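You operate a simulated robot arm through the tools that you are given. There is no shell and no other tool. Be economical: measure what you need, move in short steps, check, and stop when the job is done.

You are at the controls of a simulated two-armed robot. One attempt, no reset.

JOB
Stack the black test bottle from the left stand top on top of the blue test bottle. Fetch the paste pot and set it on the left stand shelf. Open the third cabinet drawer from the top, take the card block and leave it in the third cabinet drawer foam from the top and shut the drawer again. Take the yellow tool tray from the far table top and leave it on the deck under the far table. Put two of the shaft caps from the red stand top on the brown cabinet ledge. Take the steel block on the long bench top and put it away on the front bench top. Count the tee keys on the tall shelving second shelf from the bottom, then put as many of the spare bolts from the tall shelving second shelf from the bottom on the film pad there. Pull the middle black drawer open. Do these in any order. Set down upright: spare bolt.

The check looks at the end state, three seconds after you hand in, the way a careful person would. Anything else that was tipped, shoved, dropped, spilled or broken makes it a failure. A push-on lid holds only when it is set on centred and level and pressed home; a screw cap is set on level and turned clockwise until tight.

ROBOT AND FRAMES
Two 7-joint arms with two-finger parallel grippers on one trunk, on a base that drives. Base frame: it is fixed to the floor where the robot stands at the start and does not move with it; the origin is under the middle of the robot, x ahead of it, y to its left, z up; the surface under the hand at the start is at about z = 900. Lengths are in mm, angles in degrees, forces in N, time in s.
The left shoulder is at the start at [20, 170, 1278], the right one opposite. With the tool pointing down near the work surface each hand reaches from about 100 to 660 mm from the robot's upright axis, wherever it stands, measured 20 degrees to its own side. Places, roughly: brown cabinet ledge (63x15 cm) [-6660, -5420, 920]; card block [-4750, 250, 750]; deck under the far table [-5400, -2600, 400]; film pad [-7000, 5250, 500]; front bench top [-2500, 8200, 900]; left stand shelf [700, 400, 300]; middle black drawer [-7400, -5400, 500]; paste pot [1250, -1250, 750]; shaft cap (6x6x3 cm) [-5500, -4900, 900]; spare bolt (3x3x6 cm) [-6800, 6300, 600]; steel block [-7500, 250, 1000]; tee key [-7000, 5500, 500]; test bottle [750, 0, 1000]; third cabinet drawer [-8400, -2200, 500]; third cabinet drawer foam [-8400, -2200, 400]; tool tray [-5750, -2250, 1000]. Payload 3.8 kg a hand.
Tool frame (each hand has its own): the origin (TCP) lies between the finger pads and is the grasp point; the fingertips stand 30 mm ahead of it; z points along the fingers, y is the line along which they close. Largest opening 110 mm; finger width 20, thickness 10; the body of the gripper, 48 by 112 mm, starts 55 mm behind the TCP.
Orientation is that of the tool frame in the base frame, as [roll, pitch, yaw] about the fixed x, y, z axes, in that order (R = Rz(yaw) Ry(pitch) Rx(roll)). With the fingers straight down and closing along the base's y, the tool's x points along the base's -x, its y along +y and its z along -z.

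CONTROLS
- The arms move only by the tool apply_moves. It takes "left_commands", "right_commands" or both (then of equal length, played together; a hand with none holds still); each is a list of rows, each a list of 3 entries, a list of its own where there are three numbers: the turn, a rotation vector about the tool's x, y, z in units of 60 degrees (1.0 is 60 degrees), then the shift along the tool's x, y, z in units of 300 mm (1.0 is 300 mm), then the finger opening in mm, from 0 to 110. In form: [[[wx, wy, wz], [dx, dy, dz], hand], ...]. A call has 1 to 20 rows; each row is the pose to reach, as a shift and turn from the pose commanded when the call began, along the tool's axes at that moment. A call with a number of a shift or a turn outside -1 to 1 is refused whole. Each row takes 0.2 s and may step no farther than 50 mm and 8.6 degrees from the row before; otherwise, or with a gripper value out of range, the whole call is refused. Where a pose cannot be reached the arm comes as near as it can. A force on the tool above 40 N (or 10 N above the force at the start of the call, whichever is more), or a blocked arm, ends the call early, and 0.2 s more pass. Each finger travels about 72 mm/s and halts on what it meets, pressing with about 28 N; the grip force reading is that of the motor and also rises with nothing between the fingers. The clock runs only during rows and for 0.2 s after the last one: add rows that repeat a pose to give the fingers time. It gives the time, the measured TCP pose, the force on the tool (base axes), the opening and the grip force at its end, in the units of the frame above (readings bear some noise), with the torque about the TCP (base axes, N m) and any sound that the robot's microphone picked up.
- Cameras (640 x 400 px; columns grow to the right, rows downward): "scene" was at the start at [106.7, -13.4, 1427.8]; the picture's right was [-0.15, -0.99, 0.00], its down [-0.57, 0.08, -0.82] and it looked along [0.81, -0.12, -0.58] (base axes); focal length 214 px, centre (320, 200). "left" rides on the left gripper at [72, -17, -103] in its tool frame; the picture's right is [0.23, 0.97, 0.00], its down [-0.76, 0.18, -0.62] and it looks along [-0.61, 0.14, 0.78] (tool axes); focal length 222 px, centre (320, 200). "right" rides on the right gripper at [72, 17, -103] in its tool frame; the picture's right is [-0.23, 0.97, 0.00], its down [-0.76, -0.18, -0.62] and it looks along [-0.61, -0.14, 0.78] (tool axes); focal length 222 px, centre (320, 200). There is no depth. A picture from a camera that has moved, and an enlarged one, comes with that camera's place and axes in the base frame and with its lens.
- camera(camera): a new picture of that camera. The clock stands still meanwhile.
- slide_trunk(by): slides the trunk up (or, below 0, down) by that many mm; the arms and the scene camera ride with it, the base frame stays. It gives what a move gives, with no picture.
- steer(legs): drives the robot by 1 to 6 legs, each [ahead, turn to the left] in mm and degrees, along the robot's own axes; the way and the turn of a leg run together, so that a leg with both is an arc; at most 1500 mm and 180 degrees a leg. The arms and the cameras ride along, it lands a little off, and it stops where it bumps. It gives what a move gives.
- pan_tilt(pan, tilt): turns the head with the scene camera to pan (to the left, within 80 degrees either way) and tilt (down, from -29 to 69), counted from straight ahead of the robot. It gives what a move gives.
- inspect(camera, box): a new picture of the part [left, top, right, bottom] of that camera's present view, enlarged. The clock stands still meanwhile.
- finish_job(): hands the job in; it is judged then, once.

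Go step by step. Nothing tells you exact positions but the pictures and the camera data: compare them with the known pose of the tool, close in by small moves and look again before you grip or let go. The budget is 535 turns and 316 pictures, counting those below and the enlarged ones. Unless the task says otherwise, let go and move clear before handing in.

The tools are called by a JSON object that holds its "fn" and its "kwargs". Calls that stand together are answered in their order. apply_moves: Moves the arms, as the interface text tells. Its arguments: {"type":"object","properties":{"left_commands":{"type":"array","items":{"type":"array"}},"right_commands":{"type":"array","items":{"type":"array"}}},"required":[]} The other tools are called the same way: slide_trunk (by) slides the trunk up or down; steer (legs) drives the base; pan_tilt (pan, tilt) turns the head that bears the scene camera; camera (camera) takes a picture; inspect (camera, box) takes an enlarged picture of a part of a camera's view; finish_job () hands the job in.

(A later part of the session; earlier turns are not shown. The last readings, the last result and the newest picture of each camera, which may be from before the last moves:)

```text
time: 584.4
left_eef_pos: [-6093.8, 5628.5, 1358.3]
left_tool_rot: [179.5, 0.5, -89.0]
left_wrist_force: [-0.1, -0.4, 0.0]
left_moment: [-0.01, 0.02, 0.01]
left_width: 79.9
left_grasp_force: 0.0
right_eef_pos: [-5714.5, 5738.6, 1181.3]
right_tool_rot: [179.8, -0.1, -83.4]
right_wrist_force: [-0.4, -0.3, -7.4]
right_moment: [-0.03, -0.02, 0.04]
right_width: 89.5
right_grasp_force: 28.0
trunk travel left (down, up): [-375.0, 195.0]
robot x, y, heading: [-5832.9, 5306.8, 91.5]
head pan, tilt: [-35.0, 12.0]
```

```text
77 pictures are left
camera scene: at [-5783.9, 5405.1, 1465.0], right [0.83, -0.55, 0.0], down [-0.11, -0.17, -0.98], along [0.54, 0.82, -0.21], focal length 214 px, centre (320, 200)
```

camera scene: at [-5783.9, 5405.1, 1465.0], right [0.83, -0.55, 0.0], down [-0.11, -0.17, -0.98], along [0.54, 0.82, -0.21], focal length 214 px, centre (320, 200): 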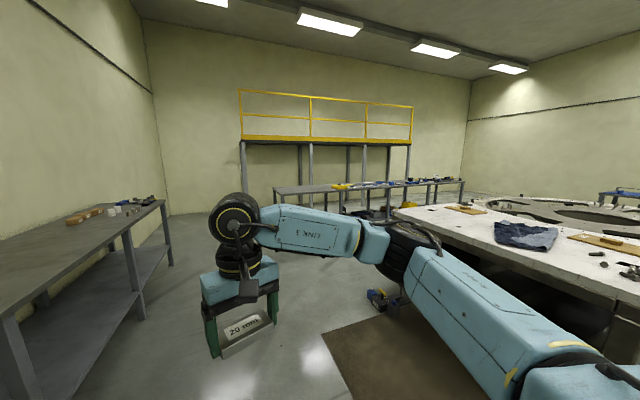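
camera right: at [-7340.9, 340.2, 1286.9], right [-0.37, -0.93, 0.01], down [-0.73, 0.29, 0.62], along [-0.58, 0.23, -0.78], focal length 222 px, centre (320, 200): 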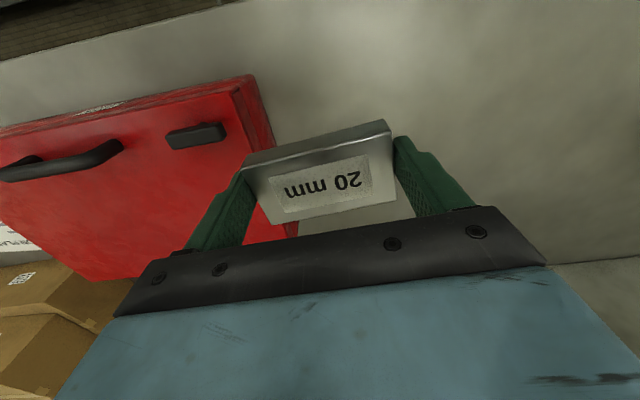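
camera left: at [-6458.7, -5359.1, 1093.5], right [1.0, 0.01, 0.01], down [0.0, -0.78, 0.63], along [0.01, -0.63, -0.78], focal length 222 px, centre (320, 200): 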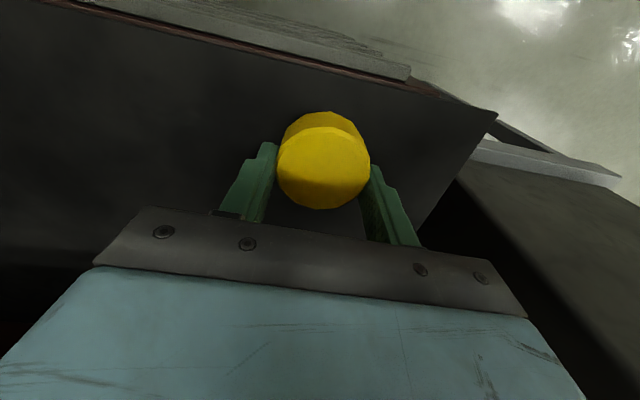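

The front bench stands below the yellow mezzanine. Zooming to see its top.

{"fn": "inspect", "kwargs": {"camera": "scene", "box": [260, 150, 480, 230]}}

```text
2.91 times, centred on (370, 190) of scene
camera zoom: at [-5783.9, 5405.1, 1465.0], right [0.83, -0.55, 0.0], down [-0.11, -0.17, -0.98], along [0.54, 0.82, -0.21], focal length 624 px, centre (174, 229)
```

zoom: 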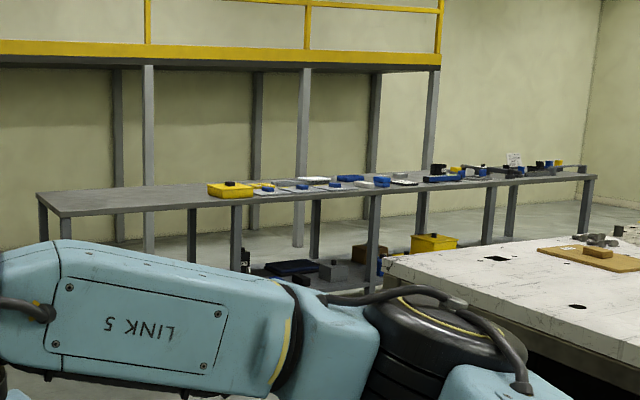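

The bench's left end is empty. I drive there, stopping a little short.

{"fn": "steer", "kwargs": {"legs": [[0, -31], [1400, 0], [1250, 0], [0, 18]]}}

{"fn": "pan_tilt", "kwargs": {"pan": 0, "tilt": 28}}

{"fn": "camera", "kwargs": {"camera": "scene"}}

```text
time: 599.4
left_eef_pos: [-4760.0, 7907.4, 1357.2]
left_tool_rot: [179.6, 0.5, -101.5]
left_wrist_force: [-0.1, -0.2, 0.3]
left_moment: [0.02, 0.01, -0.01]
left_width: 80.1
left_grasp_force: 0.1
right_eef_pos: [-4366.7, 7935.4, 1182.2]
right_tool_rot: [179.8, -0.2, -95.7]
right_wrist_force: [-0.7, -0.2, -7.0]
right_moment: [-0.06, -0.02, 0.01]
right_width: 89.6
right_grasp_force: 28.1
trunk travel left (down, up): [-375.0, 195.0]
robot x, y, heading: [-4574.6, 7539.8, 79.3]
head pan, tilt: [-35.0, 12.0]
```

```text
time: 600.4
left_eef_pos: [-4760.6, 7906.7, 1357.9]
left_tool_rot: [179.5, 0.6, -101.5]
left_wrist_force: [-0.6, 0.5, -0.2]
left_moment: [-0.01, 0.03, 0.03]
left_width: 79.9
left_grasp_force: 0.0
right_eef_pos: [-4366.0, 7933.7, 1181.2]
right_tool_rot: [179.8, -0.2, -95.8]
right_wrist_force: [0.1, 0.0, -6.8]
right_moment: [-0.07, 0.01, 0.01]
right_width: 89.8
right_grasp_force: 28.0
trunk travel left (down, up): [-375.0, 195.0]
robot x, y, heading: [-4576.8, 7535.3, 79.4]
head pan, tilt: [0.0, 28.0]
```

```text
75 pictures are left
camera scene: at [-4554.4, 7647.2, 1439.1], right [0.98, -0.19, 0.0], down [-0.09, -0.46, -0.88], along [0.17, 0.87, -0.47], focal length 214 px, centre (320, 200)
```

scene: 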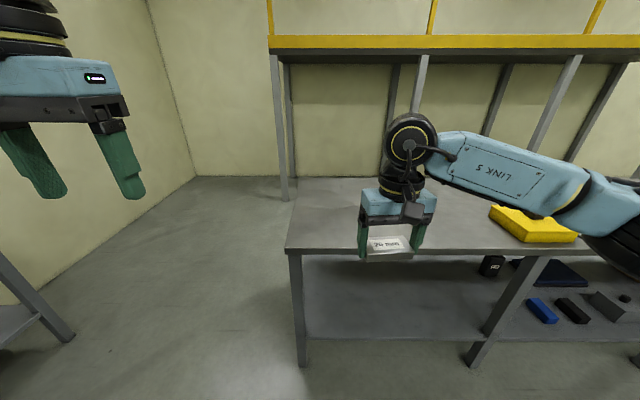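

The posts are behind the bench, so the left end is open. Driving 440 mm ahead brings the block over it.

{"fn": "steer", "kwargs": {"legs": [[440, 0]]}}

{"fn": "apply_moves", "kwargs": {"right_commands": [[[0, 0, 0], [0, 0, 0.14], 70], [[0, 0, 0], [0, 0, 0.28], 70], [[0, 0, 0], [0, 0, 0.42], 70], [[0, 0, 0], [0, 0, 0.56], 70], [[0, 0, 0], [0, 0, 0.68], 70]]}}

{"fn": "camera", "kwargs": {"camera": "right"}}

{"fn": "camera", "kwargs": {"camera": "scene"}}

```text
time: 603.1
left_eef_pos: [-4676.4, 8344.1, 1357.5]
left_tool_rot: [179.6, 0.6, -101.7]
left_wrist_force: [0.3, 0.7, 0.4]
left_moment: [0.0, 0.0, 0.03]
left_width: 80.2
left_grasp_force: 0.1
right_eef_pos: [-4280.9, 8369.0, 1181.1]
right_tool_rot: [179.7, -0.4, -96.0]
right_wrist_force: [0.1, 1.2, -6.6]
right_moment: [-0.04, 0.01, 0.01]
right_width: 89.6
right_grasp_force: 28.1
trunk travel left (down, up): [-375.0, 195.0]
robot x, y, heading: [-4488.5, 7972.4, 78.9]
head pan, tilt: [0.0, 28.0]
```

```text
time: 604.3
left_eef_pos: [-4673.7, 8343.8, 1357.1]
left_tool_rot: [179.5, 0.6, -101.7]
left_wrist_force: [-0.8, 0.1, -0.1]
left_moment: [0.03, -0.02, 0.01]
left_width: 80.1
left_grasp_force: 0.0
right_eef_pos: [-4278.4, 8367.3, 978.7]
right_tool_rot: [179.8, -0.3, -95.9]
right_wrist_force: [-0.8, 0.8, -7.1]
right_moment: [-0.02, -0.03, -0.02]
right_width: 89.8
right_grasp_force: 28.4
trunk travel left (down, up): [-375.0, 195.0]
robot x, y, heading: [-4492.0, 7976.6, 78.9]
head pan, tilt: [0.0, 28.0]
```

```text
74 pictures are left
camera right: at [-4302.1, 8297.1, 1081.9], right [-0.95, 0.33, 0.0], down [0.26, 0.74, 0.62], along [0.2, 0.59, -0.79], focal length 222 px, centre (320, 200)
```

right: 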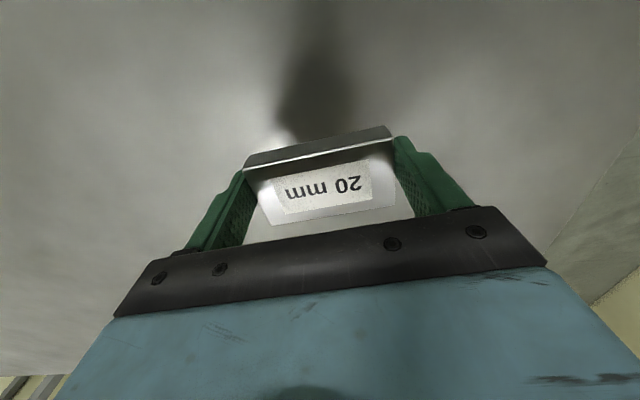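

```text
73 pictures are left
camera scene: at [-4469.4, 8082.4, 1439.1], right [0.98, -0.19, 0.0], down [-0.09, -0.46, -0.88], along [0.17, 0.87, -0.47], focal length 214 px, centre (320, 200)
```

scene: 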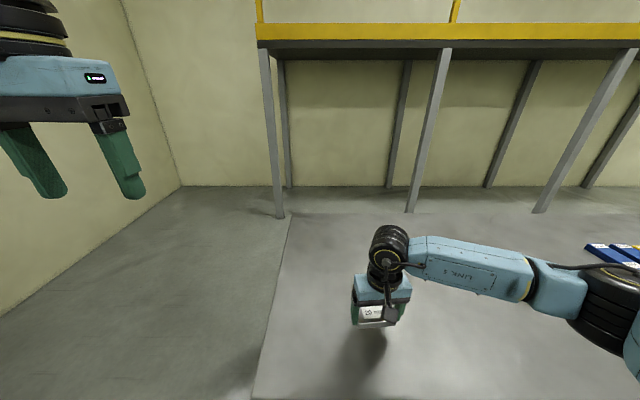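

Over clear bench top. Lowering to contact in fine steps.

{"fn": "apply_moves", "kwargs": {"right_commands": [[[0, 0, 0], [0, 0, 0.04], 70], [[0, 0, 0], [0, 0, 0.08], 70], [[0, 0, 0], [0, 0, 0.11], 70], [[0, 0, 0], [0, 0, 0.14], 70], [[0, 0, 0], [0, 0, 0.16], 70], [[0, 0, 0], [0, 0, 0.18], 70], [[0, 0, 0], [0, 0, 0.2], 70], [[0, 0, 0], [0, 0, 0.22], 70]]}}

```text
time: 605.8
left_eef_pos: [-4674.8, 8340.7, 1358.6]
left_tool_rot: [179.5, 0.7, -101.6]
left_wrist_force: [-0.1, 0.4, -0.3]
left_moment: [0.0, -0.01, -0.02]
left_width: 80.2
left_grasp_force: 0.1
right_eef_pos: [-4282.5, 8368.6, 929.9]
right_tool_rot: [179.9, 0.0, -96.2]
right_wrist_force: [0.7, -12.0, 17.3]
right_moment: [-0.48, -0.85, -0.53]
right_width: 89.6
right_grasp_force: 27.6
trunk travel left (down, up): [-375.0, 195.0]
robot x, y, heading: [-4489.3, 7972.5, 78.8]
head pan, tilt: [0.0, 28.0]
stopped in row 7 (right hand): the force on the tool passed its limit at 49 N (the readings are from after the stop); the commanded pose is now the measured one
```

{"fn": "apply_moves", "kwargs": {"right_commands": [[[0, 0, 0], [0, 0, -0.006], 70], [[0, 0, 0], [0, 0, -0.006], 92], [[0, 0, 0], [0, 0, -0.006], 98], [[0, 0, 0], [0, 0, -0.006], 108], [[0, 0, 0], [0, 0, -0.006], 108], [[0, 0, 0], [0, 0, -0.08], 108], [[0, 0, 0], [0, 0, -0.2], 108], [[0, 0, 0], [0, 0, -0.34], 108], [[0, 0, 0], [0, 0, -0.48], 108], [[0, 0, 0], [0, 0, -0.62], 108]]}}

{"fn": "camera", "kwargs": {"camera": "right"}}

```text
time: 608.0
left_eef_pos: [-4674.0, 8343.0, 1357.6]
left_tool_rot: [179.6, 0.7, -101.7]
left_wrist_force: [-0.5, -0.6, 0.6]
left_moment: [0.02, 0.01, -0.05]
left_width: 80.0
left_grasp_force: 0.1
right_eef_pos: [-4278.0, 8371.3, 1114.9]
right_tool_rot: [179.8, 0.2, -96.2]
right_wrist_force: [-0.6, 0.8, -0.7]
right_moment: [0.01, 0.01, -0.02]
right_width: 107.9
right_grasp_force: 0.1
trunk travel left (down, up): [-375.0, 195.0]
robot x, y, heading: [-4490.2, 7972.0, 78.8]
head pan, tilt: [0.0, 28.0]
```

```text
72 pictures are left
camera right: at [-4302.5, 8299.7, 1218.7], right [-0.94, 0.33, 0.0], down [0.26, 0.74, 0.63], along [0.2, 0.59, -0.78], focal length 222 px, centre (320, 200)
```

right: 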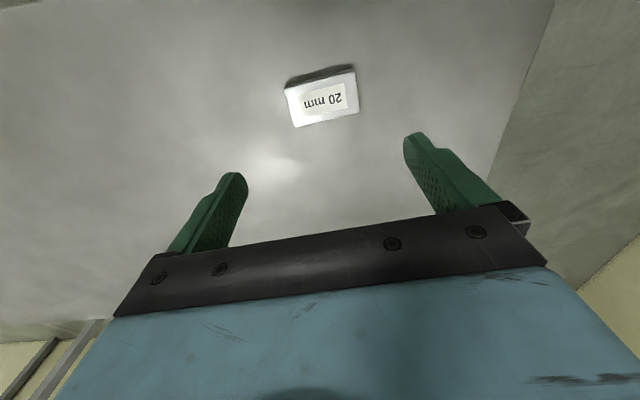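

The steel block lies flat on the front bench. Last task: the tall shelving. Driving back to it.

{"fn": "steer", "kwargs": {"legs": [[-500, 0], [0, 155.5], [1150, 0], [1100, 0], [0, -54]]}}

{"fn": "slide_trunk", "kwargs": {"by": -300}}

{"fn": "pan_tilt", "kwargs": {"pan": 0, "tilt": 20}}

{"fn": "camera", "kwargs": {"camera": "scene"}}

```text
time: 630.5
left_eef_pos: [-6110.2, 5349.4, 1359.2]
left_tool_rot: [179.4, 0.7, 1.9]
left_wrist_force: [-0.4, -0.6, -0.1]
left_moment: [-0.02, 0.0, -0.01]
left_width: 80.2
left_grasp_force: 0.1
right_eef_pos: [-6231.4, 5727.6, 1115.5]
right_tool_rot: [179.8, 0.2, 7.5]
right_wrist_force: [-0.1, 0.6, -0.5]
right_moment: [-0.01, -0.02, 0.01]
right_width: 108.0
right_grasp_force: 0.0
trunk travel left (down, up): [-375.0, 195.0]
robot x, y, heading: [-5795.2, 5615.9, -177.4]
head pan, tilt: [0.0, 28.0]
```

```text
time: 633.5
left_eef_pos: [-6111.7, 5349.1, 1057.8]
left_tool_rot: [179.5, 0.5, 2.0]
left_wrist_force: [0.1, -0.1, 0.0]
left_moment: [0.03, 0.0, -0.02]
left_width: 80.3
left_grasp_force: 0.0
right_eef_pos: [-6231.6, 5727.0, 815.4]
right_tool_rot: [179.7, 0.1, 7.5]
right_wrist_force: [0.6, 0.5, -0.1]
right_moment: [-0.01, 0.0, 0.03]
right_width: 108.0
right_grasp_force: 0.1
trunk travel left (down, up): [-75.0, 495.0]
robot x, y, heading: [-5791.9, 5614.2, -177.5]
head pan, tilt: [0.0, 28.0]
```

```text
time: 634.2
left_eef_pos: [-6110.8, 5349.3, 1057.6]
left_tool_rot: [179.5, 0.6, 2.0]
left_wrist_force: [-0.2, -0.2, 0.7]
left_moment: [0.0, 0.0, -0.01]
left_width: 79.8
left_grasp_force: 0.1
right_eef_pos: [-6232.4, 5726.8, 815.1]
right_tool_rot: [179.9, 0.2, 7.6]
right_wrist_force: [-0.4, -0.8, -0.1]
right_moment: [-0.02, 0.02, 0.03]
right_width: 108.1
right_grasp_force: 0.0
trunk travel left (down, up): [-75.0, 495.0]
robot x, y, heading: [-5794.0, 5618.8, -177.2]
head pan, tilt: [0.0, 20.0]
```

```text
71 pictures are left
camera scene: at [-5909.6, 5610.2, 1152.0], right [-0.04, 1.0, 0.0], down [0.34, 0.02, -0.94], along [-0.94, -0.04, -0.34], focal length 214 px, centre (320, 200)
```

scene: 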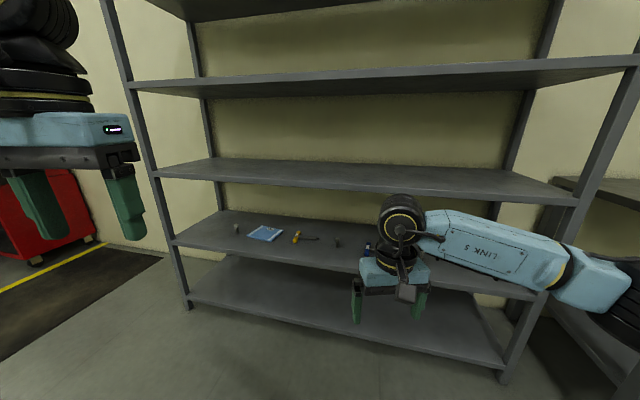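

The second shelf up holds a blue film pad and several small parts. I raise the right hand out of the way and zoom in.

{"fn": "apply_moves", "kwargs": {"right_commands": [[[0, 0, 0], [0, -0.1, -0.1], 80], [[0, 0, 0], [0, -0.2, -0.2], 80], [[0, 0, 0], [0, -0.3, -0.3], 80], [[0, 0, 0], [0, -0.35, -0.43], 80], [[0, 0, 0], [0, -0.35, -0.58], 80], [[0, 0, 0], [0, -0.35, -0.73], 80], [[0, 0, 0], [0, -0.35, -0.88], 80]]}}

{"fn": "inspect", "kwargs": {"camera": "scene", "box": [170, 190, 390, 290]}}

{"fn": "inspect", "kwargs": {"camera": "scene", "box": [360, 200, 580, 300]}}

```text
time: 635.8
left_eef_pos: [-6110.4, 5348.4, 1057.7]
left_tool_rot: [179.5, 0.7, 1.9]
left_wrist_force: [0.1, -0.8, -0.1]
left_moment: [0.01, -0.02, 0.03]
left_width: 80.0
left_grasp_force: 0.0
right_eef_pos: [-6244.3, 5832.7, 1080.6]
right_tool_rot: [179.9, 0.2, 7.6]
right_wrist_force: [-0.3, -0.3, -1.1]
right_moment: [0.01, -0.01, -0.01]
right_width: 80.2
right_grasp_force: 0.1
trunk travel left (down, up): [-75.0, 495.0]
robot x, y, heading: [-5795.2, 5615.7, -177.3]
head pan, tilt: [0.0, 20.0]
```

```text
2.91 times, centred on (280, 240) of scene
camera zoom: at [-5909.2, 5609.8, 1152.1], right [-0.04, 1.0, 0.0], down [0.34, 0.02, -0.94], along [-0.94, -0.04, -0.34], focal length 624 px, centre (436, 84)
```

zoom: 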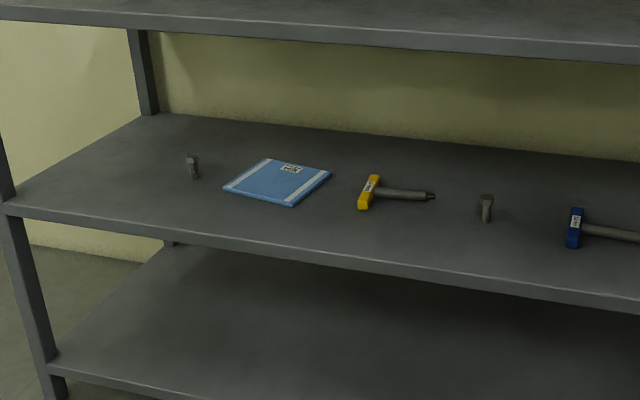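

```text
2.91 times, centred on (470, 250) of scene
camera zoom: at [-5909.2, 5609.8, 1152.1], right [-0.04, 1.0, 0.0], down [0.34, 0.02, -0.94], along [-0.94, -0.04, -0.34], focal length 624 px, centre (-116, 54)
```

zoom: 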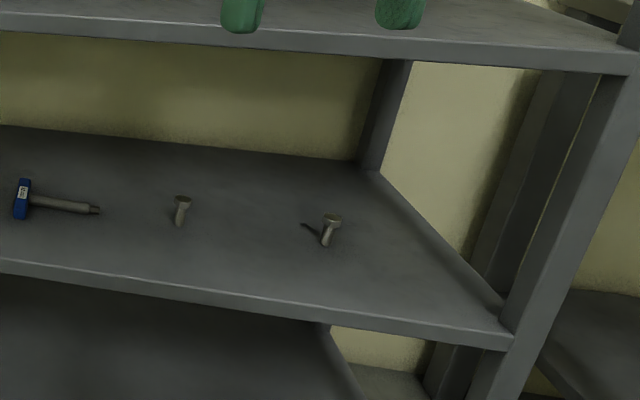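

I count two tee keys (yellow and blue), so two bolts must stand on the blue film pad. Bolts A and B flank it at about (-7084, 5038) and (-6938, 5662). Moving closer.

{"fn": "steer", "kwargs": {"legs": [[0, 21], [640, 0], [0, -35]]}}

{"fn": "slide_trunk", "kwargs": {"by": -70}}

{"fn": "pan_tilt", "kwargs": {"pan": 5, "tilt": 30}}

{"fn": "camera", "kwargs": {"camera": "scene"}}

```text
time: 639.8
left_eef_pos: [-6467.2, 5044.5, 1057.8]
left_tool_rot: [179.5, 0.5, 23.2]
left_wrist_force: [-0.5, 1.0, -0.7]
left_moment: [0.01, 0.04, 0.0]
left_width: 79.9
left_grasp_force: 0.1
right_eef_pos: [-6760.7, 5444.3, 1076.9]
right_tool_rot: [-179.6, 0.4, 29.8]
right_wrist_force: [0.5, 0.2, -0.9]
right_moment: [-0.03, 0.0, 0.05]
right_width: 79.8
right_grasp_force: 0.0
trunk travel left (down, up): [-75.0, 495.0]
robot x, y, heading: [-6271.2, 5407.8, -156.4]
head pan, tilt: [0.0, 20.0]
stopped in leg 2: the robot was blocked; the commanded pose is now the measured one
```

```text
time: 640.9
left_eef_pos: [-6468.4, 5044.7, 988.0]
left_tool_rot: [179.5, 0.4, 23.3]
left_wrist_force: [0.4, 0.1, 0.2]
left_moment: [-0.01, 0.02, -0.02]
left_width: 79.9
left_grasp_force: 0.0
right_eef_pos: [-6762.9, 5443.8, 1005.9]
right_tool_rot: [-179.6, 0.3, 29.9]
right_wrist_force: [-0.7, -0.9, 0.1]
right_moment: [0.05, 0.01, 0.01]
right_width: 80.1
right_grasp_force: 0.0
trunk travel left (down, up): [-5.0, 565.0]
robot x, y, heading: [-6272.4, 5406.8, -156.0]
head pan, tilt: [0.0, 20.0]
```

```text
time: 641.6
left_eef_pos: [-6469.3, 5043.4, 986.9]
left_tool_rot: [179.5, 0.5, 23.2]
left_wrist_force: [0.7, 0.1, 0.3]
left_moment: [-0.03, 0.0, -0.01]
left_width: 79.8
left_grasp_force: 0.2
right_eef_pos: [-6762.6, 5442.6, 1005.4]
right_tool_rot: [-179.6, 0.3, 29.7]
right_wrist_force: [0.4, -0.7, 0.1]
right_moment: [0.01, 0.02, 0.01]
right_width: 80.2
right_grasp_force: 0.1
trunk travel left (down, up): [-5.0, 565.0]
robot x, y, heading: [-6267.0, 5408.2, -156.5]
head pan, tilt: [5.0, 30.0]
```

```text
68 pictures are left
camera scene: at [-6369.8, 5354.2, 1066.0], right [-0.48, 0.88, 0.0], down [0.44, 0.24, -0.87], along [-0.76, -0.42, -0.5], focal length 214 px, centre (320, 200)
```

scene: 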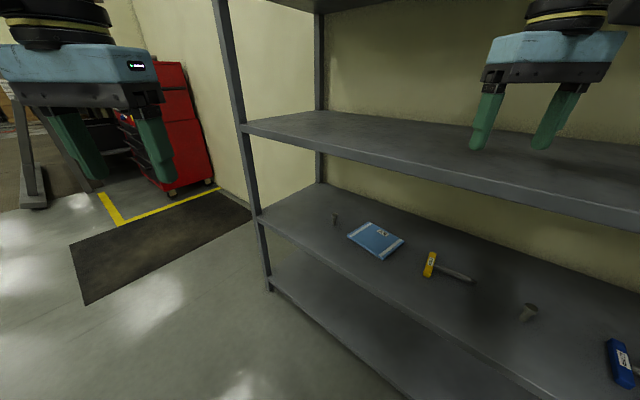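

An elbow touched the shelving frame. I back off, shift sideways at a safe distance and then face the shelving squarely.

{"fn": "steer", "kwargs": {"legs": [[-260, 0], [0, 55], [345, 0], [0, -90]]}}

{"fn": "pan_tilt", "kwargs": {"pan": 0, "tilt": 25}}

{"fn": "camera", "kwargs": {"camera": "scene"}}

```text
time: 651.6
left_eef_pos: [-6484.1, 4987.0, 988.2]
left_tool_rot: [179.4, 0.6, -13.1]
left_wrist_force: [0.5, -0.3, 0.4]
left_moment: [0.01, -0.01, 0.01]
left_width: 80.0
left_grasp_force: 0.1
right_eef_pos: [-6484.0, 5484.8, 1005.9]
right_tool_rot: [-179.6, 0.3, -6.4]
right_wrist_force: [0.6, -0.3, -0.1]
right_moment: [0.01, 0.0, -0.03]
right_width: 79.9
right_grasp_force: 0.0
trunk travel left (down, up): [-5.0, 565.0]
robot x, y, heading: [-6112.3, 5161.0, 167.5]
head pan, tilt: [5.0, 30.0]
```

```text
time: 652.3
left_eef_pos: [-6484.1, 4987.7, 986.6]
left_tool_rot: [179.5, 0.5, -13.1]
left_wrist_force: [-0.4, -0.4, 0.5]
left_moment: [0.04, -0.03, 0.01]
left_width: 80.0
left_grasp_force: 0.2
right_eef_pos: [-6485.6, 5484.0, 1005.0]
right_tool_rot: [-179.6, 0.2, -6.3]
right_wrist_force: [-0.8, 0.9, -0.3]
right_moment: [0.01, 0.01, -0.02]
right_width: 80.0
right_grasp_force: 0.0
trunk travel left (down, up): [-5.0, 565.0]
robot x, y, heading: [-6106.8, 5162.5, 167.3]
head pan, tilt: [0.0, 25.0]
```

```text
67 pictures are left
camera scene: at [-6220.7, 5186.7, 1073.9], right [0.22, 0.98, 0.0], down [0.41, -0.09, -0.91], along [-0.88, 0.2, -0.42], focal length 214 px, centre (320, 200)
```

scene: 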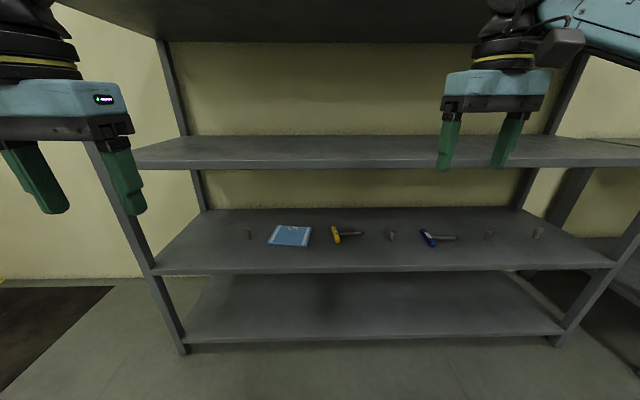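

A square-on view confirms two tee keys. I set both hands to a 50° forward tilt and lower them to pass between the shelves.

{"fn": "apply_moves", "kwargs": {"left_commands": [[[0, -0.104, 0], [0, 0, 0.122], 60], [[0, -0.208, 0], [0, 0, 0.245], 60], [[0, -0.312, 0], [0, 0, 0.367], 60], [[0, -0.417, 0], [0, 0, 0.49], 60], [[0, -0.521, 0], [0, 0, 0.612], 60], [[0, -0.625, 0], [0, 0, 0.735], 60], [[0, -0.729, 0], [0, 0, 0.857], 60], [[0, -0.833, 0], [0, 0, 0.98], 60]], "right_commands": [[[0, -0.104, 0], [0.044, 0, 0.122], 60], [[0, -0.208, 0], [0.087, 0, 0.245], 60], [[0, -0.312, 0], [0.131, 0, 0.367], 60], [[0, -0.417, 0], [0.175, 0, 0.49], 60], [[0, -0.521, 0], [0.219, 0, 0.612], 60], [[0, -0.625, 0], [0.262, 0, 0.735], 60], [[0, -0.729, 0], [0.306, 0, 0.857], 60], [[0, -0.833, 0], [0.35, 0, 0.98], 60]]}}

{"fn": "camera", "kwargs": {"camera": "scene"}}

```text
time: 654.1
left_eef_pos: [-6544.5, 4995.4, 678.3]
left_tool_rot: [179.3, 49.4, -13.5]
left_wrist_force: [1.1, -0.9, 0.6]
left_moment: [0.0, 0.03, 0.0]
left_width: 60.3
left_grasp_force: 0.0
left hand out of reach, approached as far as the arm can: row 5, 6, 7, 8
right_eef_pos: [-6434.5, 5495.7, 683.7]
right_tool_rot: [-179.4, 50.1, -6.0]
right_wrist_force: [-0.1, 0.7, 0.2]
right_moment: [0.0, 0.0, -0.01]
right_width: 59.9
right_grasp_force: 0.1
right hand out of reach, approached as far as the arm can: row 6, 7, 8
trunk travel left (down, up): [-5.0, 565.0]
robot x, y, heading: [-6107.0, 5163.1, 167.5]
head pan, tilt: [0.0, 25.0]
```

```text
66 pictures are left
camera scene: at [-6220.5, 5187.0, 1074.0], right [0.22, 0.98, 0.0], down [0.41, -0.09, -0.91], along [-0.88, 0.2, -0.42], focal length 214 px, centre (320, 200)
```

scene: 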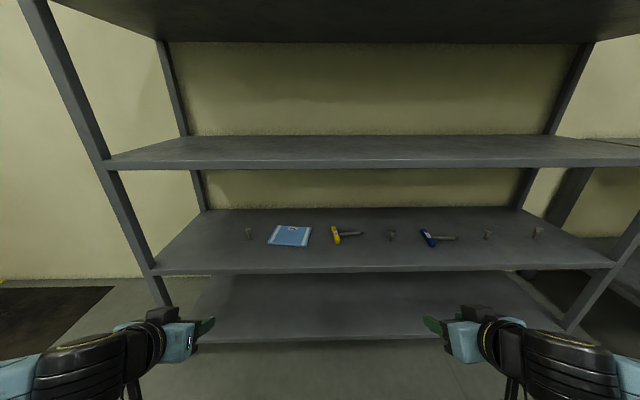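

Good posture. I lower both hands a bit more while extending, then drive in.

{"fn": "apply_moves", "kwargs": {"left_commands": [[[0, 0, 0], [0.03, 0, 0.085], 60], [[0, 0, 0], [0.06, 0, 0.17], 60], [[0, 0, 0], [0.09, 0, 0.253], 60]], "right_commands": [[[0, 0, 0], [0.03, 0, 0.085], 60], [[0, 0, 0], [0.06, 0, 0.17], 60], [[0, 0, 0], [0.09, 0, 0.253], 60]]}}

{"fn": "steer", "kwargs": {"legs": [[340, 1.3]]}}

{"fn": "pan_tilt", "kwargs": {"pan": 20, "tilt": 40}}

{"fn": "camera", "kwargs": {"camera": "scene"}}

```text
time: 654.9
left_eef_pos: [-6545.1, 4994.0, 678.6]
left_tool_rot: [179.3, 49.5, -13.7]
left_wrist_force: [-1.0, 0.4, 0.3]
left_moment: [0.01, 0.01, 0.0]
left_width: 59.9
left_grasp_force: 0.0
left hand out of reach, approached as far as the arm can: row 1, 2, 3
right_eef_pos: [-6459.6, 5503.3, 648.9]
right_tool_rot: [-179.4, 50.3, -5.8]
right_wrist_force: [0.3, -0.9, -0.7]
right_moment: [0.0, 0.02, -0.02]
right_width: 60.3
right_grasp_force: 0.1
right hand out of reach, approached as far as the arm can: row 2, 3
trunk travel left (down, up): [-5.0, 565.0]
robot x, y, heading: [-6105.9, 5162.3, 167.4]
head pan, tilt: [0.0, 25.0]
```

```text
time: 657.1
left_eef_pos: [-6880.9, 5055.7, 679.1]
left_tool_rot: [179.2, 49.5, -12.2]
left_wrist_force: [0.3, 0.3, 0.8]
left_moment: [-0.03, -0.01, 0.02]
left_width: 60.3
left_grasp_force: 0.1
right_eef_pos: [-6807.7, 5564.3, 646.8]
right_tool_rot: [-179.4, 50.3, -4.5]
right_wrist_force: [-0.2, -0.2, -0.7]
right_moment: [0.0, 0.02, -0.01]
right_width: 60.4
right_grasp_force: 0.0
trunk travel left (down, up): [-5.0, 565.0]
robot x, y, heading: [-6446.1, 5238.2, 169.1]
head pan, tilt: [0.0, 25.0]
```

```text
time: 658.0
left_eef_pos: [-6881.2, 5054.9, 678.4]
left_tool_rot: [179.2, 49.4, -12.2]
left_wrist_force: [0.6, 0.5, 0.0]
left_moment: [0.03, -0.02, -0.02]
left_width: 59.9
left_grasp_force: 0.0
right_eef_pos: [-6808.6, 5564.1, 648.2]
right_tool_rot: [-179.4, 50.2, -4.6]
right_wrist_force: [-0.1, 0.0, -0.3]
right_moment: [0.0, 0.01, -0.01]
right_width: 59.8
right_grasp_force: 0.2
trunk travel left (down, up): [-5.0, 565.0]
robot x, y, heading: [-6449.0, 5234.9, 169.0]
head pan, tilt: [20.0, 40.0]
```

```text
65 pictures are left
camera scene: at [-6555.3, 5224.4, 1050.7], right [-0.15, 0.99, 0.0], down [0.63, 0.1, -0.77], along [-0.76, -0.12, -0.64], focal length 214 px, centre (320, 200)
```

scene: 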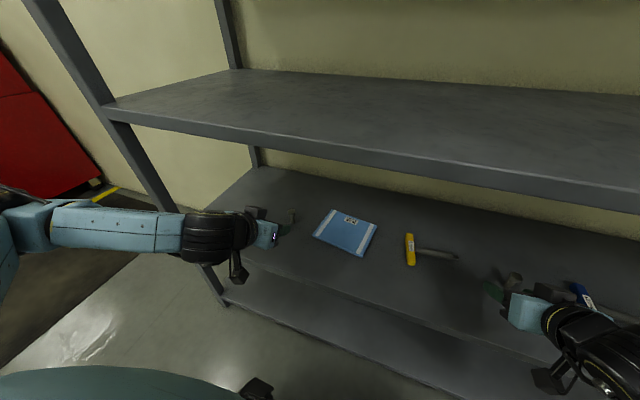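

Shelf 3's underside is near z≈870, so there's room. I drive 110 mm more and check through the left wrist camera.

{"fn": "steer", "kwargs": {"legs": [[110, 0]]}}

{"fn": "camera", "kwargs": {"camera": "left"}}

{"fn": "camera", "kwargs": {"camera": "scene"}}

```text
time: 659.1
left_eef_pos: [-6984.1, 5073.5, 677.4]
left_tool_rot: [179.1, 49.4, -12.1]
left_wrist_force: [-0.1, 0.0, 0.5]
left_moment: [-0.02, -0.02, 0.03]
left_width: 59.9
left_grasp_force: 0.0
right_eef_pos: [-6909.5, 5584.2, 648.0]
right_tool_rot: [-179.5, 50.2, -4.3]
right_wrist_force: [-0.4, -1.0, 0.0]
right_moment: [0.03, -0.01, 0.01]
right_width: 60.0
right_grasp_force: 0.1
trunk travel left (down, up): [-5.0, 565.0]
robot x, y, heading: [-6553.3, 5252.9, 169.0]
head pan, tilt: [20.0, 40.0]
```

```text
64 pictures are left
camera left: at [-6856.0, 5065.4, 689.7], right [-0.05, -0.99, -0.16], down [-0.06, -0.16, 0.99], along [-1.0, 0.06, -0.05], focal length 222 px, centre (320, 200)
```

left: 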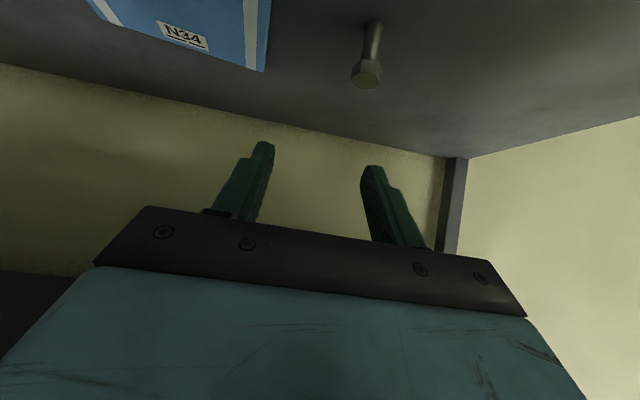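

```text
63 pictures are left
camera scene: at [-6657.1, 5244.0, 1050.6], right [-0.16, 0.99, 0.0], down [0.63, 0.1, -0.77], along [-0.76, -0.12, -0.64], focal length 214 px, centre (320, 200)
```

scene: 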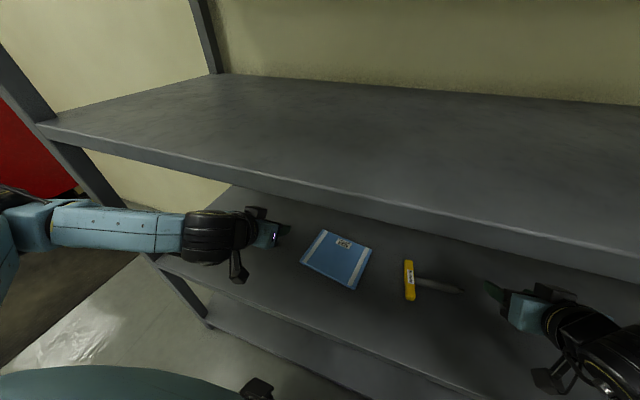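

Bolt A stands head-up, about 65 mm ahead and 34 mm left. I shift left and lower, then look again.

{"fn": "apply_moves", "kwargs": {"left_commands": [[[0, 0, 0], [0.06, 0.04, 0.05], 60], [[0, 0, 0], [0.12, 0.08, 0.1], 60], [[0, 0, 0], [0.177, 0.113, 0.152], 60], [[0, 0, 0], [0.177, 0.113, 0.152], 60]]}}

{"fn": "camera", "kwargs": {"camera": "left"}}

```text
time: 660.1
left_eef_pos: [-6983.4, 5073.1, 678.3]
left_tool_rot: [179.2, 49.4, -12.1]
left_wrist_force: [0.7, 0.8, 0.8]
left_moment: [-0.04, 0.03, 0.0]
left_width: 60.0
left_grasp_force: 0.0
left hand out of reach, approached as far as the arm can: row 1, 2, 3, 4
right_eef_pos: [-6910.9, 5583.5, 648.6]
right_tool_rot: [-179.4, 50.2, -4.3]
right_wrist_force: [-1.1, 0.6, -0.9]
right_moment: [-0.01, 0.02, 0.03]
right_width: 60.0
right_grasp_force: 0.0
trunk travel left (down, up): [-5.0, 565.0]
robot x, y, heading: [-6554.1, 5256.7, 168.8]
head pan, tilt: [20.0, 40.0]
```

```text
62 pictures are left
camera left: at [-6856.0, 5065.5, 689.7], right [-0.05, -0.99, -0.16], down [-0.06, -0.16, 0.99], along [-1.0, 0.06, -0.05], focal length 222 px, centre (320, 200)
```

left: 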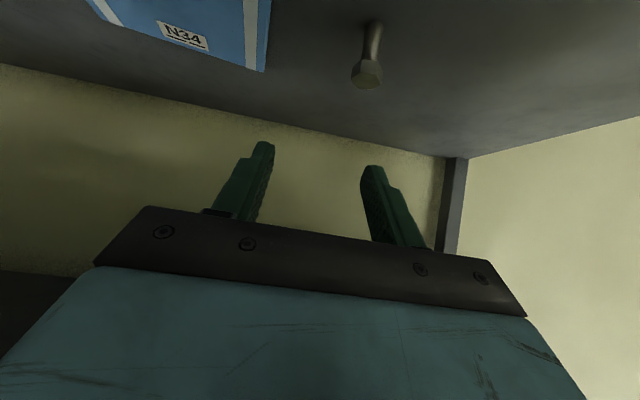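

The left arm is stuck at a joint limit there. I try extending forward first.

{"fn": "apply_moves", "kwargs": {"left_commands": [[[0, 0, 0], [-0.05, 0.03, 0.06], 60], [[0, 0, 0], [-0.108, 0.06, 0.126], 60], [[0, 0, 0], [-0.06, 0.08, 0.17], 60], [[0, 0, 0], [0.0, 0.113, 0.22], 60], [[0, 0, 0], [0.06, 0.113, 0.27], 60], [[0, 0, 0], [0.06, 0.113, 0.27], 60]]}}

```text
time: 661.5
left_eef_pos: [-7038.9, 5058.5, 638.7]
left_tool_rot: [179.3, 49.6, -12.6]
left_wrist_force: [-0.3, -1.0, 0.5]
left_moment: [-0.04, -0.03, 0.02]
left_width: 59.9
left_grasp_force: 0.0
left hand out of reach, approached as far as the arm can: row 4, 5, 6
right_eef_pos: [-6911.0, 5582.6, 647.4]
right_tool_rot: [-179.3, 50.2, -4.3]
right_wrist_force: [-0.5, 0.0, 0.1]
right_moment: [-0.01, 0.03, 0.0]
right_width: 60.2
right_grasp_force: 0.0
trunk travel left (down, up): [-5.0, 565.0]
robot x, y, heading: [-6550.5, 5250.1, 169.2]
head pan, tilt: [20.0, 40.0]
```

Lower poses need the arm more extended, so I back the base 130 mm and reach forward again.

{"fn": "steer", "kwargs": {"legs": [[-130, 0]]}}

{"fn": "apply_moves", "kwargs": {"left_commands": [[[0, 0, 0], [-0.03, 0.0, 0.13], 60], [[0, 0, 0], [-0.06, 0.0, 0.26], 60], [[0, 0, 0], [-0.06, 0.03, 0.36], 60], [[0, 0, 0], [-0.03, 0.06, 0.44], 60], [[0, 0, 0], [0.0, 0.06, 0.48], 60], [[0, 0, 0], [0.0, 0.06, 0.48], 60]]}}

{"fn": "camera", "kwargs": {"camera": "left"}}

```text
time: 662.8
left_eef_pos: [-6911.6, 5033.7, 640.5]
left_tool_rot: [179.4, 49.5, -12.6]
left_wrist_force: [0.8, 0.6, 0.4]
left_moment: [0.03, -0.01, 0.0]
left_width: 60.2
left_grasp_force: 0.1
right_eef_pos: [-6782.1, 5559.8, 647.6]
right_tool_rot: [-179.3, 50.2, -4.3]
right_wrist_force: [0.0, -0.4, 1.3]
right_moment: [-0.01, -0.01, 0.0]
right_width: 60.0
right_grasp_force: 0.0
trunk travel left (down, up): [-5.0, 565.0]
robot x, y, heading: [-6425.1, 5229.1, 169.2]
head pan, tilt: [20.0, 40.0]
```

```text
time: 664.2
left_eef_pos: [-7022.6, 5038.9, 546.4]
left_tool_rot: [179.4, 49.6, -12.6]
left_wrist_force: [1.3, 2.1, 4.0]
left_moment: [0.22, -0.03, -0.11]
left_width: 61.4
left_grasp_force: 1.6
right_eef_pos: [-6782.5, 5558.5, 648.4]
right_tool_rot: [-179.4, 50.2, -4.3]
right_wrist_force: [0.3, 0.0, 0.4]
right_moment: [0.0, -0.02, -0.03]
right_width: 59.9
right_grasp_force: 0.0
trunk travel left (down, up): [-5.0, 565.0]
robot x, y, heading: [-6423.6, 5232.7, 168.9]
head pan, tilt: [20.0, 40.0]
```

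```text
61 pictures are left
camera left: at [-6895.5, 5029.0, 558.4], right [-0.06, -0.98, -0.17], down [-0.05, -0.16, 0.98], along [-1.0, 0.07, -0.04], focal length 222 px, centre (320, 200)
```

left: 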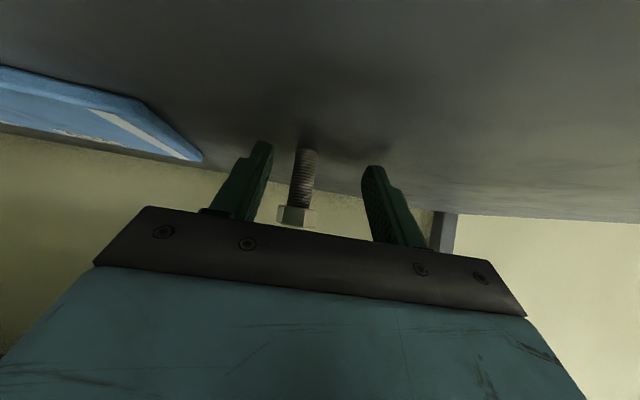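

The fingertips are at shelf level (z≈518) and the bolt is just ahead, 10 mm to the right. Moving in and closing on its shank.

{"fn": "apply_moves", "kwargs": {"left_commands": [[[0, 0, 0], [-0.015, -0.015, -0.013], 60], [[0, 0, 0], [-0.03, -0.035, 0.01], 60], [[0, 0, 0], [-0.065, -0.035, 0.045], 60], [[0, 0, 0], [-0.065, -0.035, 0.045], 60]]}}

{"fn": "camera", "kwargs": {"camera": "left"}}

```text
time: 665.2
left_eef_pos: [-7042.5, 5053.9, 551.6]
left_tool_rot: [179.4, 49.5, -12.5]
left_wrist_force: [-0.2, 0.2, 0.6]
left_moment: [0.0, -0.01, 0.0]
left_width: 59.7
left_grasp_force: 0.1
right_eef_pos: [-6783.4, 5559.1, 646.4]
right_tool_rot: [-179.3, 50.2, -4.4]
right_wrist_force: [0.1, 0.7, 0.6]
right_moment: [-0.02, 0.01, 0.0]
right_width: 60.1
right_grasp_force: 0.1
trunk travel left (down, up): [-5.0, 565.0]
robot x, y, heading: [-6424.8, 5225.8, 169.2]
head pan, tilt: [20.0, 40.0]
```

```text
60 pictures are left
camera left: at [-6916.0, 5043.9, 563.6], right [-0.06, -0.98, -0.17], down [-0.06, -0.16, 0.98], along [-1.0, 0.07, -0.05], focal length 222 px, centre (320, 200)
```

left: 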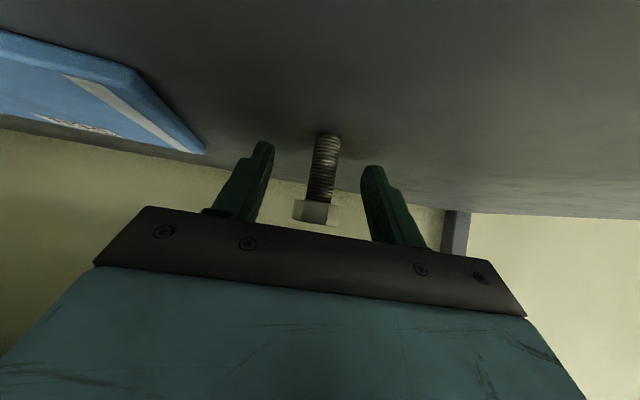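

Centred. Closing.

{"fn": "apply_moves", "kwargs": {"left_commands": [[[0, 0, 0], [0, 0, 0], 45], [[0, 0, 0], [0, 0, 0], 30], [[0, 0, 0], [0, 0, 0], 15], [[0, 0, 0], [0, 0, 0], 5], [[0, 0, 0], [0, 0, 0], 5], [[0, 0, 0], [0, 0, 0], 5]]}}

{"fn": "camera", "kwargs": {"camera": "left"}}

```text
time: 666.6
left_eef_pos: [-7044.3, 5052.9, 552.4]
left_tool_rot: [179.5, 49.5, -12.5]
left_wrist_force: [0.1, -0.4, -0.1]
left_moment: [0.01, 0.0, -0.03]
left_width: 24.5
left_grasp_force: 27.9
right_eef_pos: [-6783.3, 5558.0, 649.1]
right_tool_rot: [-179.4, 50.2, -4.3]
right_wrist_force: [0.8, 1.3, 0.7]
right_moment: [0.01, -0.03, 0.01]
right_width: 60.1
right_grasp_force: 0.0
trunk travel left (down, up): [-5.0, 565.0]
robot x, y, heading: [-6422.4, 5229.9, 168.8]
head pan, tilt: [20.0, 40.0]
```

```text
59 pictures are left
camera left: at [-6916.0, 5043.8, 563.6], right [-0.06, -0.98, -0.17], down [-0.06, -0.16, 0.98], along [-1.0, 0.07, -0.04], focal length 222 px, centre (320, 200)
```

left: 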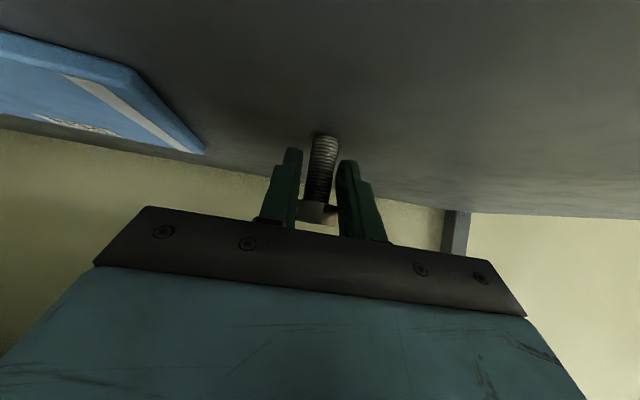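

Gripped by its hex head. I lift it and carry it over the film pad.

{"fn": "apply_moves", "kwargs": {"left_commands": [[[0, 0, 0], [-0.05, 0, -0.04], 5], [[0, 0, 0], [-0.115, 0, -0.098], 5], [[0, 0, 0], [-0.13, -0.11, -0.08], 5], [[0, 0, 0], [-0.145, -0.23, -0.06], 5], [[0, 0, 0], [-0.16, -0.35, -0.045], 5], [[0, 0, 0], [-0.168, -0.453, -0.034], 5], [[0, 0, 0], [-0.168, -0.453, -0.034], 5]]}}

{"fn": "camera", "kwargs": {"camera": "left"}}

{"fn": "camera", "kwargs": {"camera": "scene"}}

```text
time: 668.2
left_eef_pos: [-7035.9, 5190.5, 596.7]
left_tool_rot: [179.4, 49.6, -12.5]
left_wrist_force: [-0.1, -0.2, -1.8]
left_moment: [0.01, -0.02, -0.01]
left_width: 24.2
left_grasp_force: 28.0
right_eef_pos: [-6782.0, 5557.6, 648.1]
right_tool_rot: [-179.3, 50.3, -4.3]
right_wrist_force: [0.0, 0.9, 0.1]
right_moment: [0.0, 0.02, -0.02]
right_width: 59.9
right_grasp_force: 0.1
trunk travel left (down, up): [-5.0, 565.0]
robot x, y, heading: [-6422.8, 5228.9, 169.3]
head pan, tilt: [20.0, 40.0]
```

```text
58 pictures are left
camera left: at [-6909.5, 5182.3, 607.3], right [-0.06, -0.98, -0.17], down [-0.06, -0.16, 0.99], along [-1.0, 0.07, -0.04], focal length 222 px, centre (320, 200)
```

left: 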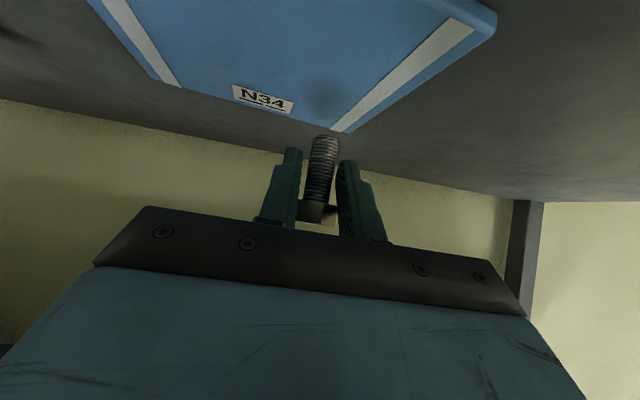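

```text
57 pictures are left
camera scene: at [-6530.0, 5219.4, 1050.6], right [-0.16, 0.99, 0.0], down [0.63, 0.1, -0.77], along [-0.76, -0.12, -0.64], focal length 214 px, centre (320, 200)
```

scene: 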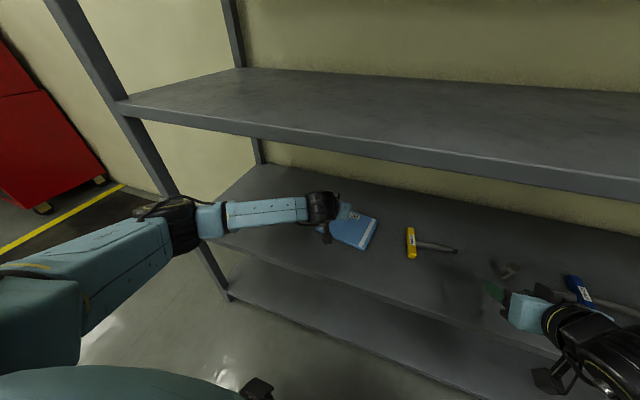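

The landing point is on the pad, about 45 mm from its left edge. Lowering to contact.

{"fn": "apply_moves", "kwargs": {"left_commands": [[[0, 0, 0], [0.025, 0, 0.022], 5], [[0, 0, 0], [0.05, 0, 0.043], 5], [[0, 0, 0], [0.066, 0, 0.056], 5], [[0, 0, 0], [0.074, 0, 0.063], 5], [[0, 0, 0], [0.082, 0, 0.069], 5], [[0, 0, 0], [0.082, 0, 0.069], 5]]}}

```text
time: 669.6
left_eef_pos: [-7038.5, 5190.9, 564.8]
left_tool_rot: [179.5, 49.3, -12.6]
left_wrist_force: [-0.1, 0.8, -1.6]
left_moment: [-0.02, 0.03, 0.02]
left_width: 24.1
left_grasp_force: 28.1
right_eef_pos: [-6782.5, 5558.2, 647.8]
right_tool_rot: [-179.4, 50.2, -4.2]
right_wrist_force: [0.5, -0.4, 0.5]
right_moment: [0.02, -0.01, 0.0]
right_width: 59.9
right_grasp_force: 0.1
trunk travel left (down, up): [-5.0, 565.0]
robot x, y, heading: [-6423.9, 5226.4, 169.0]
head pan, tilt: [20.0, 40.0]
```

{"fn": "apply_moves", "kwargs": {"left_commands": [[[0, 0, 0], [0.005, 0, 0.004], 5], [[0, 0, 0], [0.01, 0, 0.0085], 5], [[0, 0, 0], [0.01, 0, 0.0085], 5]]}}

{"fn": "camera", "kwargs": {"camera": "left"}}

```text
time: 670.4
left_eef_pos: [-7038.0, 5192.3, 562.3]
left_tool_rot: [179.4, 49.7, -12.5]
left_wrist_force: [-0.1, -2.0, 4.9]
left_moment: [-0.02, -0.02, 0.01]
left_width: 24.0
left_grasp_force: 28.3
right_eef_pos: [-6781.7, 5559.6, 648.6]
right_tool_rot: [-179.4, 50.2, -4.3]
right_wrist_force: [0.2, -0.1, -0.9]
right_moment: [-0.02, -0.03, 0.0]
right_width: 60.1
right_grasp_force: 0.0
trunk travel left (down, up): [-5.0, 565.0]
robot x, y, heading: [-6420.0, 5232.9, 168.9]
head pan, tilt: [20.0, 40.0]
```

```text
56 pictures are left
camera left: at [-6911.7, 5182.2, 573.1], right [-0.06, -0.98, -0.17], down [-0.05, -0.16, 0.98], along [-1.0, 0.07, -0.04], focal length 222 px, centre (320, 200)
```

left: 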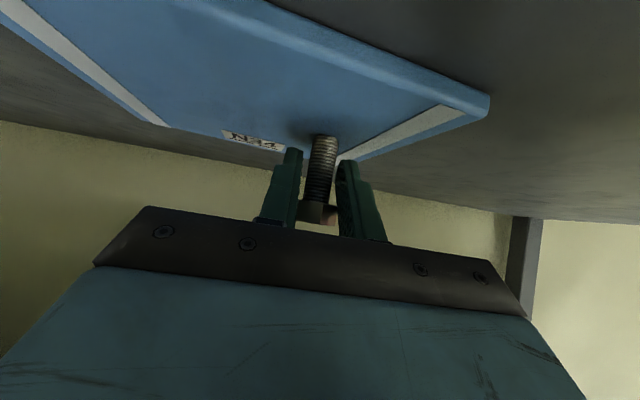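

The bolt stands on the pad. I open and withdraw straight back along the tool axis.

{"fn": "apply_moves", "kwargs": {"left_commands": [[[0, 0, 0], [0, 0, 0], 26], [[0, 0, 0], [0, 0, 0], 32], [[0, 0, 0], [0, 0, 0], 44], [[0, 0, 0], [0, 0, 0], 56], [[0, 0, 0], [0, 0, 0], 60], [[0, 0, 0], [0, 0, -0.06], 60], [[0, 0, 0], [0, 0, -0.16], 60], [[0, 0, 0], [0, 0, -0.28], 60]]}}

{"fn": "camera", "kwargs": {"camera": "left"}}

```text
time: 672.2
left_eef_pos: [-6976.8, 5176.7, 616.9]
left_tool_rot: [179.4, 49.5, -12.4]
left_wrist_force: [-0.5, -0.1, -0.6]
left_moment: [0.01, -0.02, 0.03]
left_width: 60.0
left_grasp_force: 0.0
right_eef_pos: [-6783.4, 5558.9, 648.6]
right_tool_rot: [-179.4, 50.2, -4.3]
right_wrist_force: [0.0, -1.4, -0.2]
right_moment: [0.03, 0.01, 0.04]
right_width: 60.2
right_grasp_force: 0.2
trunk travel left (down, up): [-5.0, 565.0]
robot x, y, heading: [-6424.6, 5231.6, 169.2]
head pan, tilt: [20.0, 40.0]
```

```text
55 pictures are left
camera left: at [-6850.6, 5168.0, 628.0], right [-0.06, -0.98, -0.17], down [-0.06, -0.16, 0.98], along [-1.0, 0.07, -0.04], focal length 222 px, centre (320, 200)
```

left: 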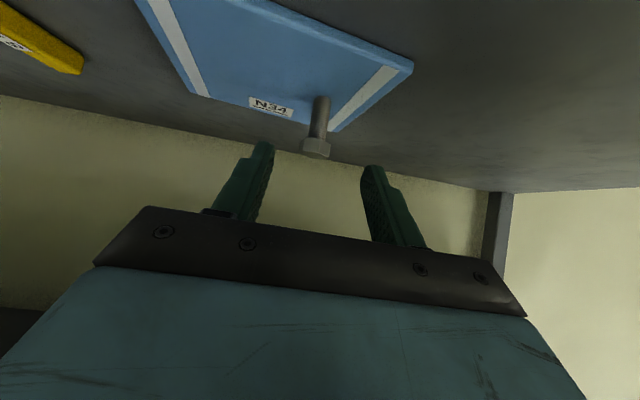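

Bolt 1 stands upright on the pad. The left hand withdraws, and the right hand goes for bolt B.

{"fn": "apply_moves", "kwargs": {"left_commands": [[[0, 0, 0], [0, 0.05, -0.1], 60], [[0, 0, 0], [0, 0.12, -0.2], 60], [[0, 0, 0], [0, 0.2, -0.28], 60], [[0, 0, 0], [0, 0.3, -0.32], 60], [[0, 0, 0], [0, 0.4, -0.34], 60]], "right_commands": [[[0, 0, 0], [-0.008, -0.071, 0.072], 60], [[0, 0, 0], [-0.016, -0.143, 0.144], 60], [[0, 0, 0], [-0.024, -0.214, 0.215], 60], [[0, 0, 0], [-0.032, -0.286, 0.287], 60], [[0, 0, 0], [-0.04, -0.357, 0.359], 60]]}}

{"fn": "camera", "kwargs": {"camera": "right"}}

```text
time: 673.4
left_eef_pos: [-6925.4, 5045.1, 682.6]
left_tool_rot: [179.3, 49.6, -12.7]
left_wrist_force: [0.0, 0.1, 0.8]
left_moment: [-0.01, -0.03, 0.04]
left_width: 59.9
left_grasp_force: 0.0
right_eef_pos: [-6865.4, 5673.5, 584.2]
right_tool_rot: [-179.3, 50.3, -4.3]
right_wrist_force: [0.8, -0.1, -0.6]
right_moment: [0.01, 0.01, 0.0]
right_width: 60.3
right_grasp_force: 0.0
trunk travel left (down, up): [-5.0, 565.0]
robot x, y, heading: [-6426.5, 5228.6, 168.9]
head pan, tilt: [20.0, 40.0]
```

```text
54 pictures are left
camera right: at [-6740.5, 5646.2, 595.7], right [-0.23, -0.96, 0.17], down [0.01, 0.17, 0.99], along [-0.97, 0.22, -0.03], focal length 222 px, centre (320, 200)
```

right: 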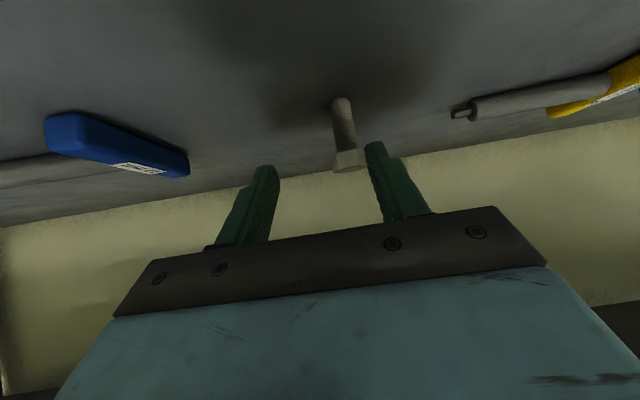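

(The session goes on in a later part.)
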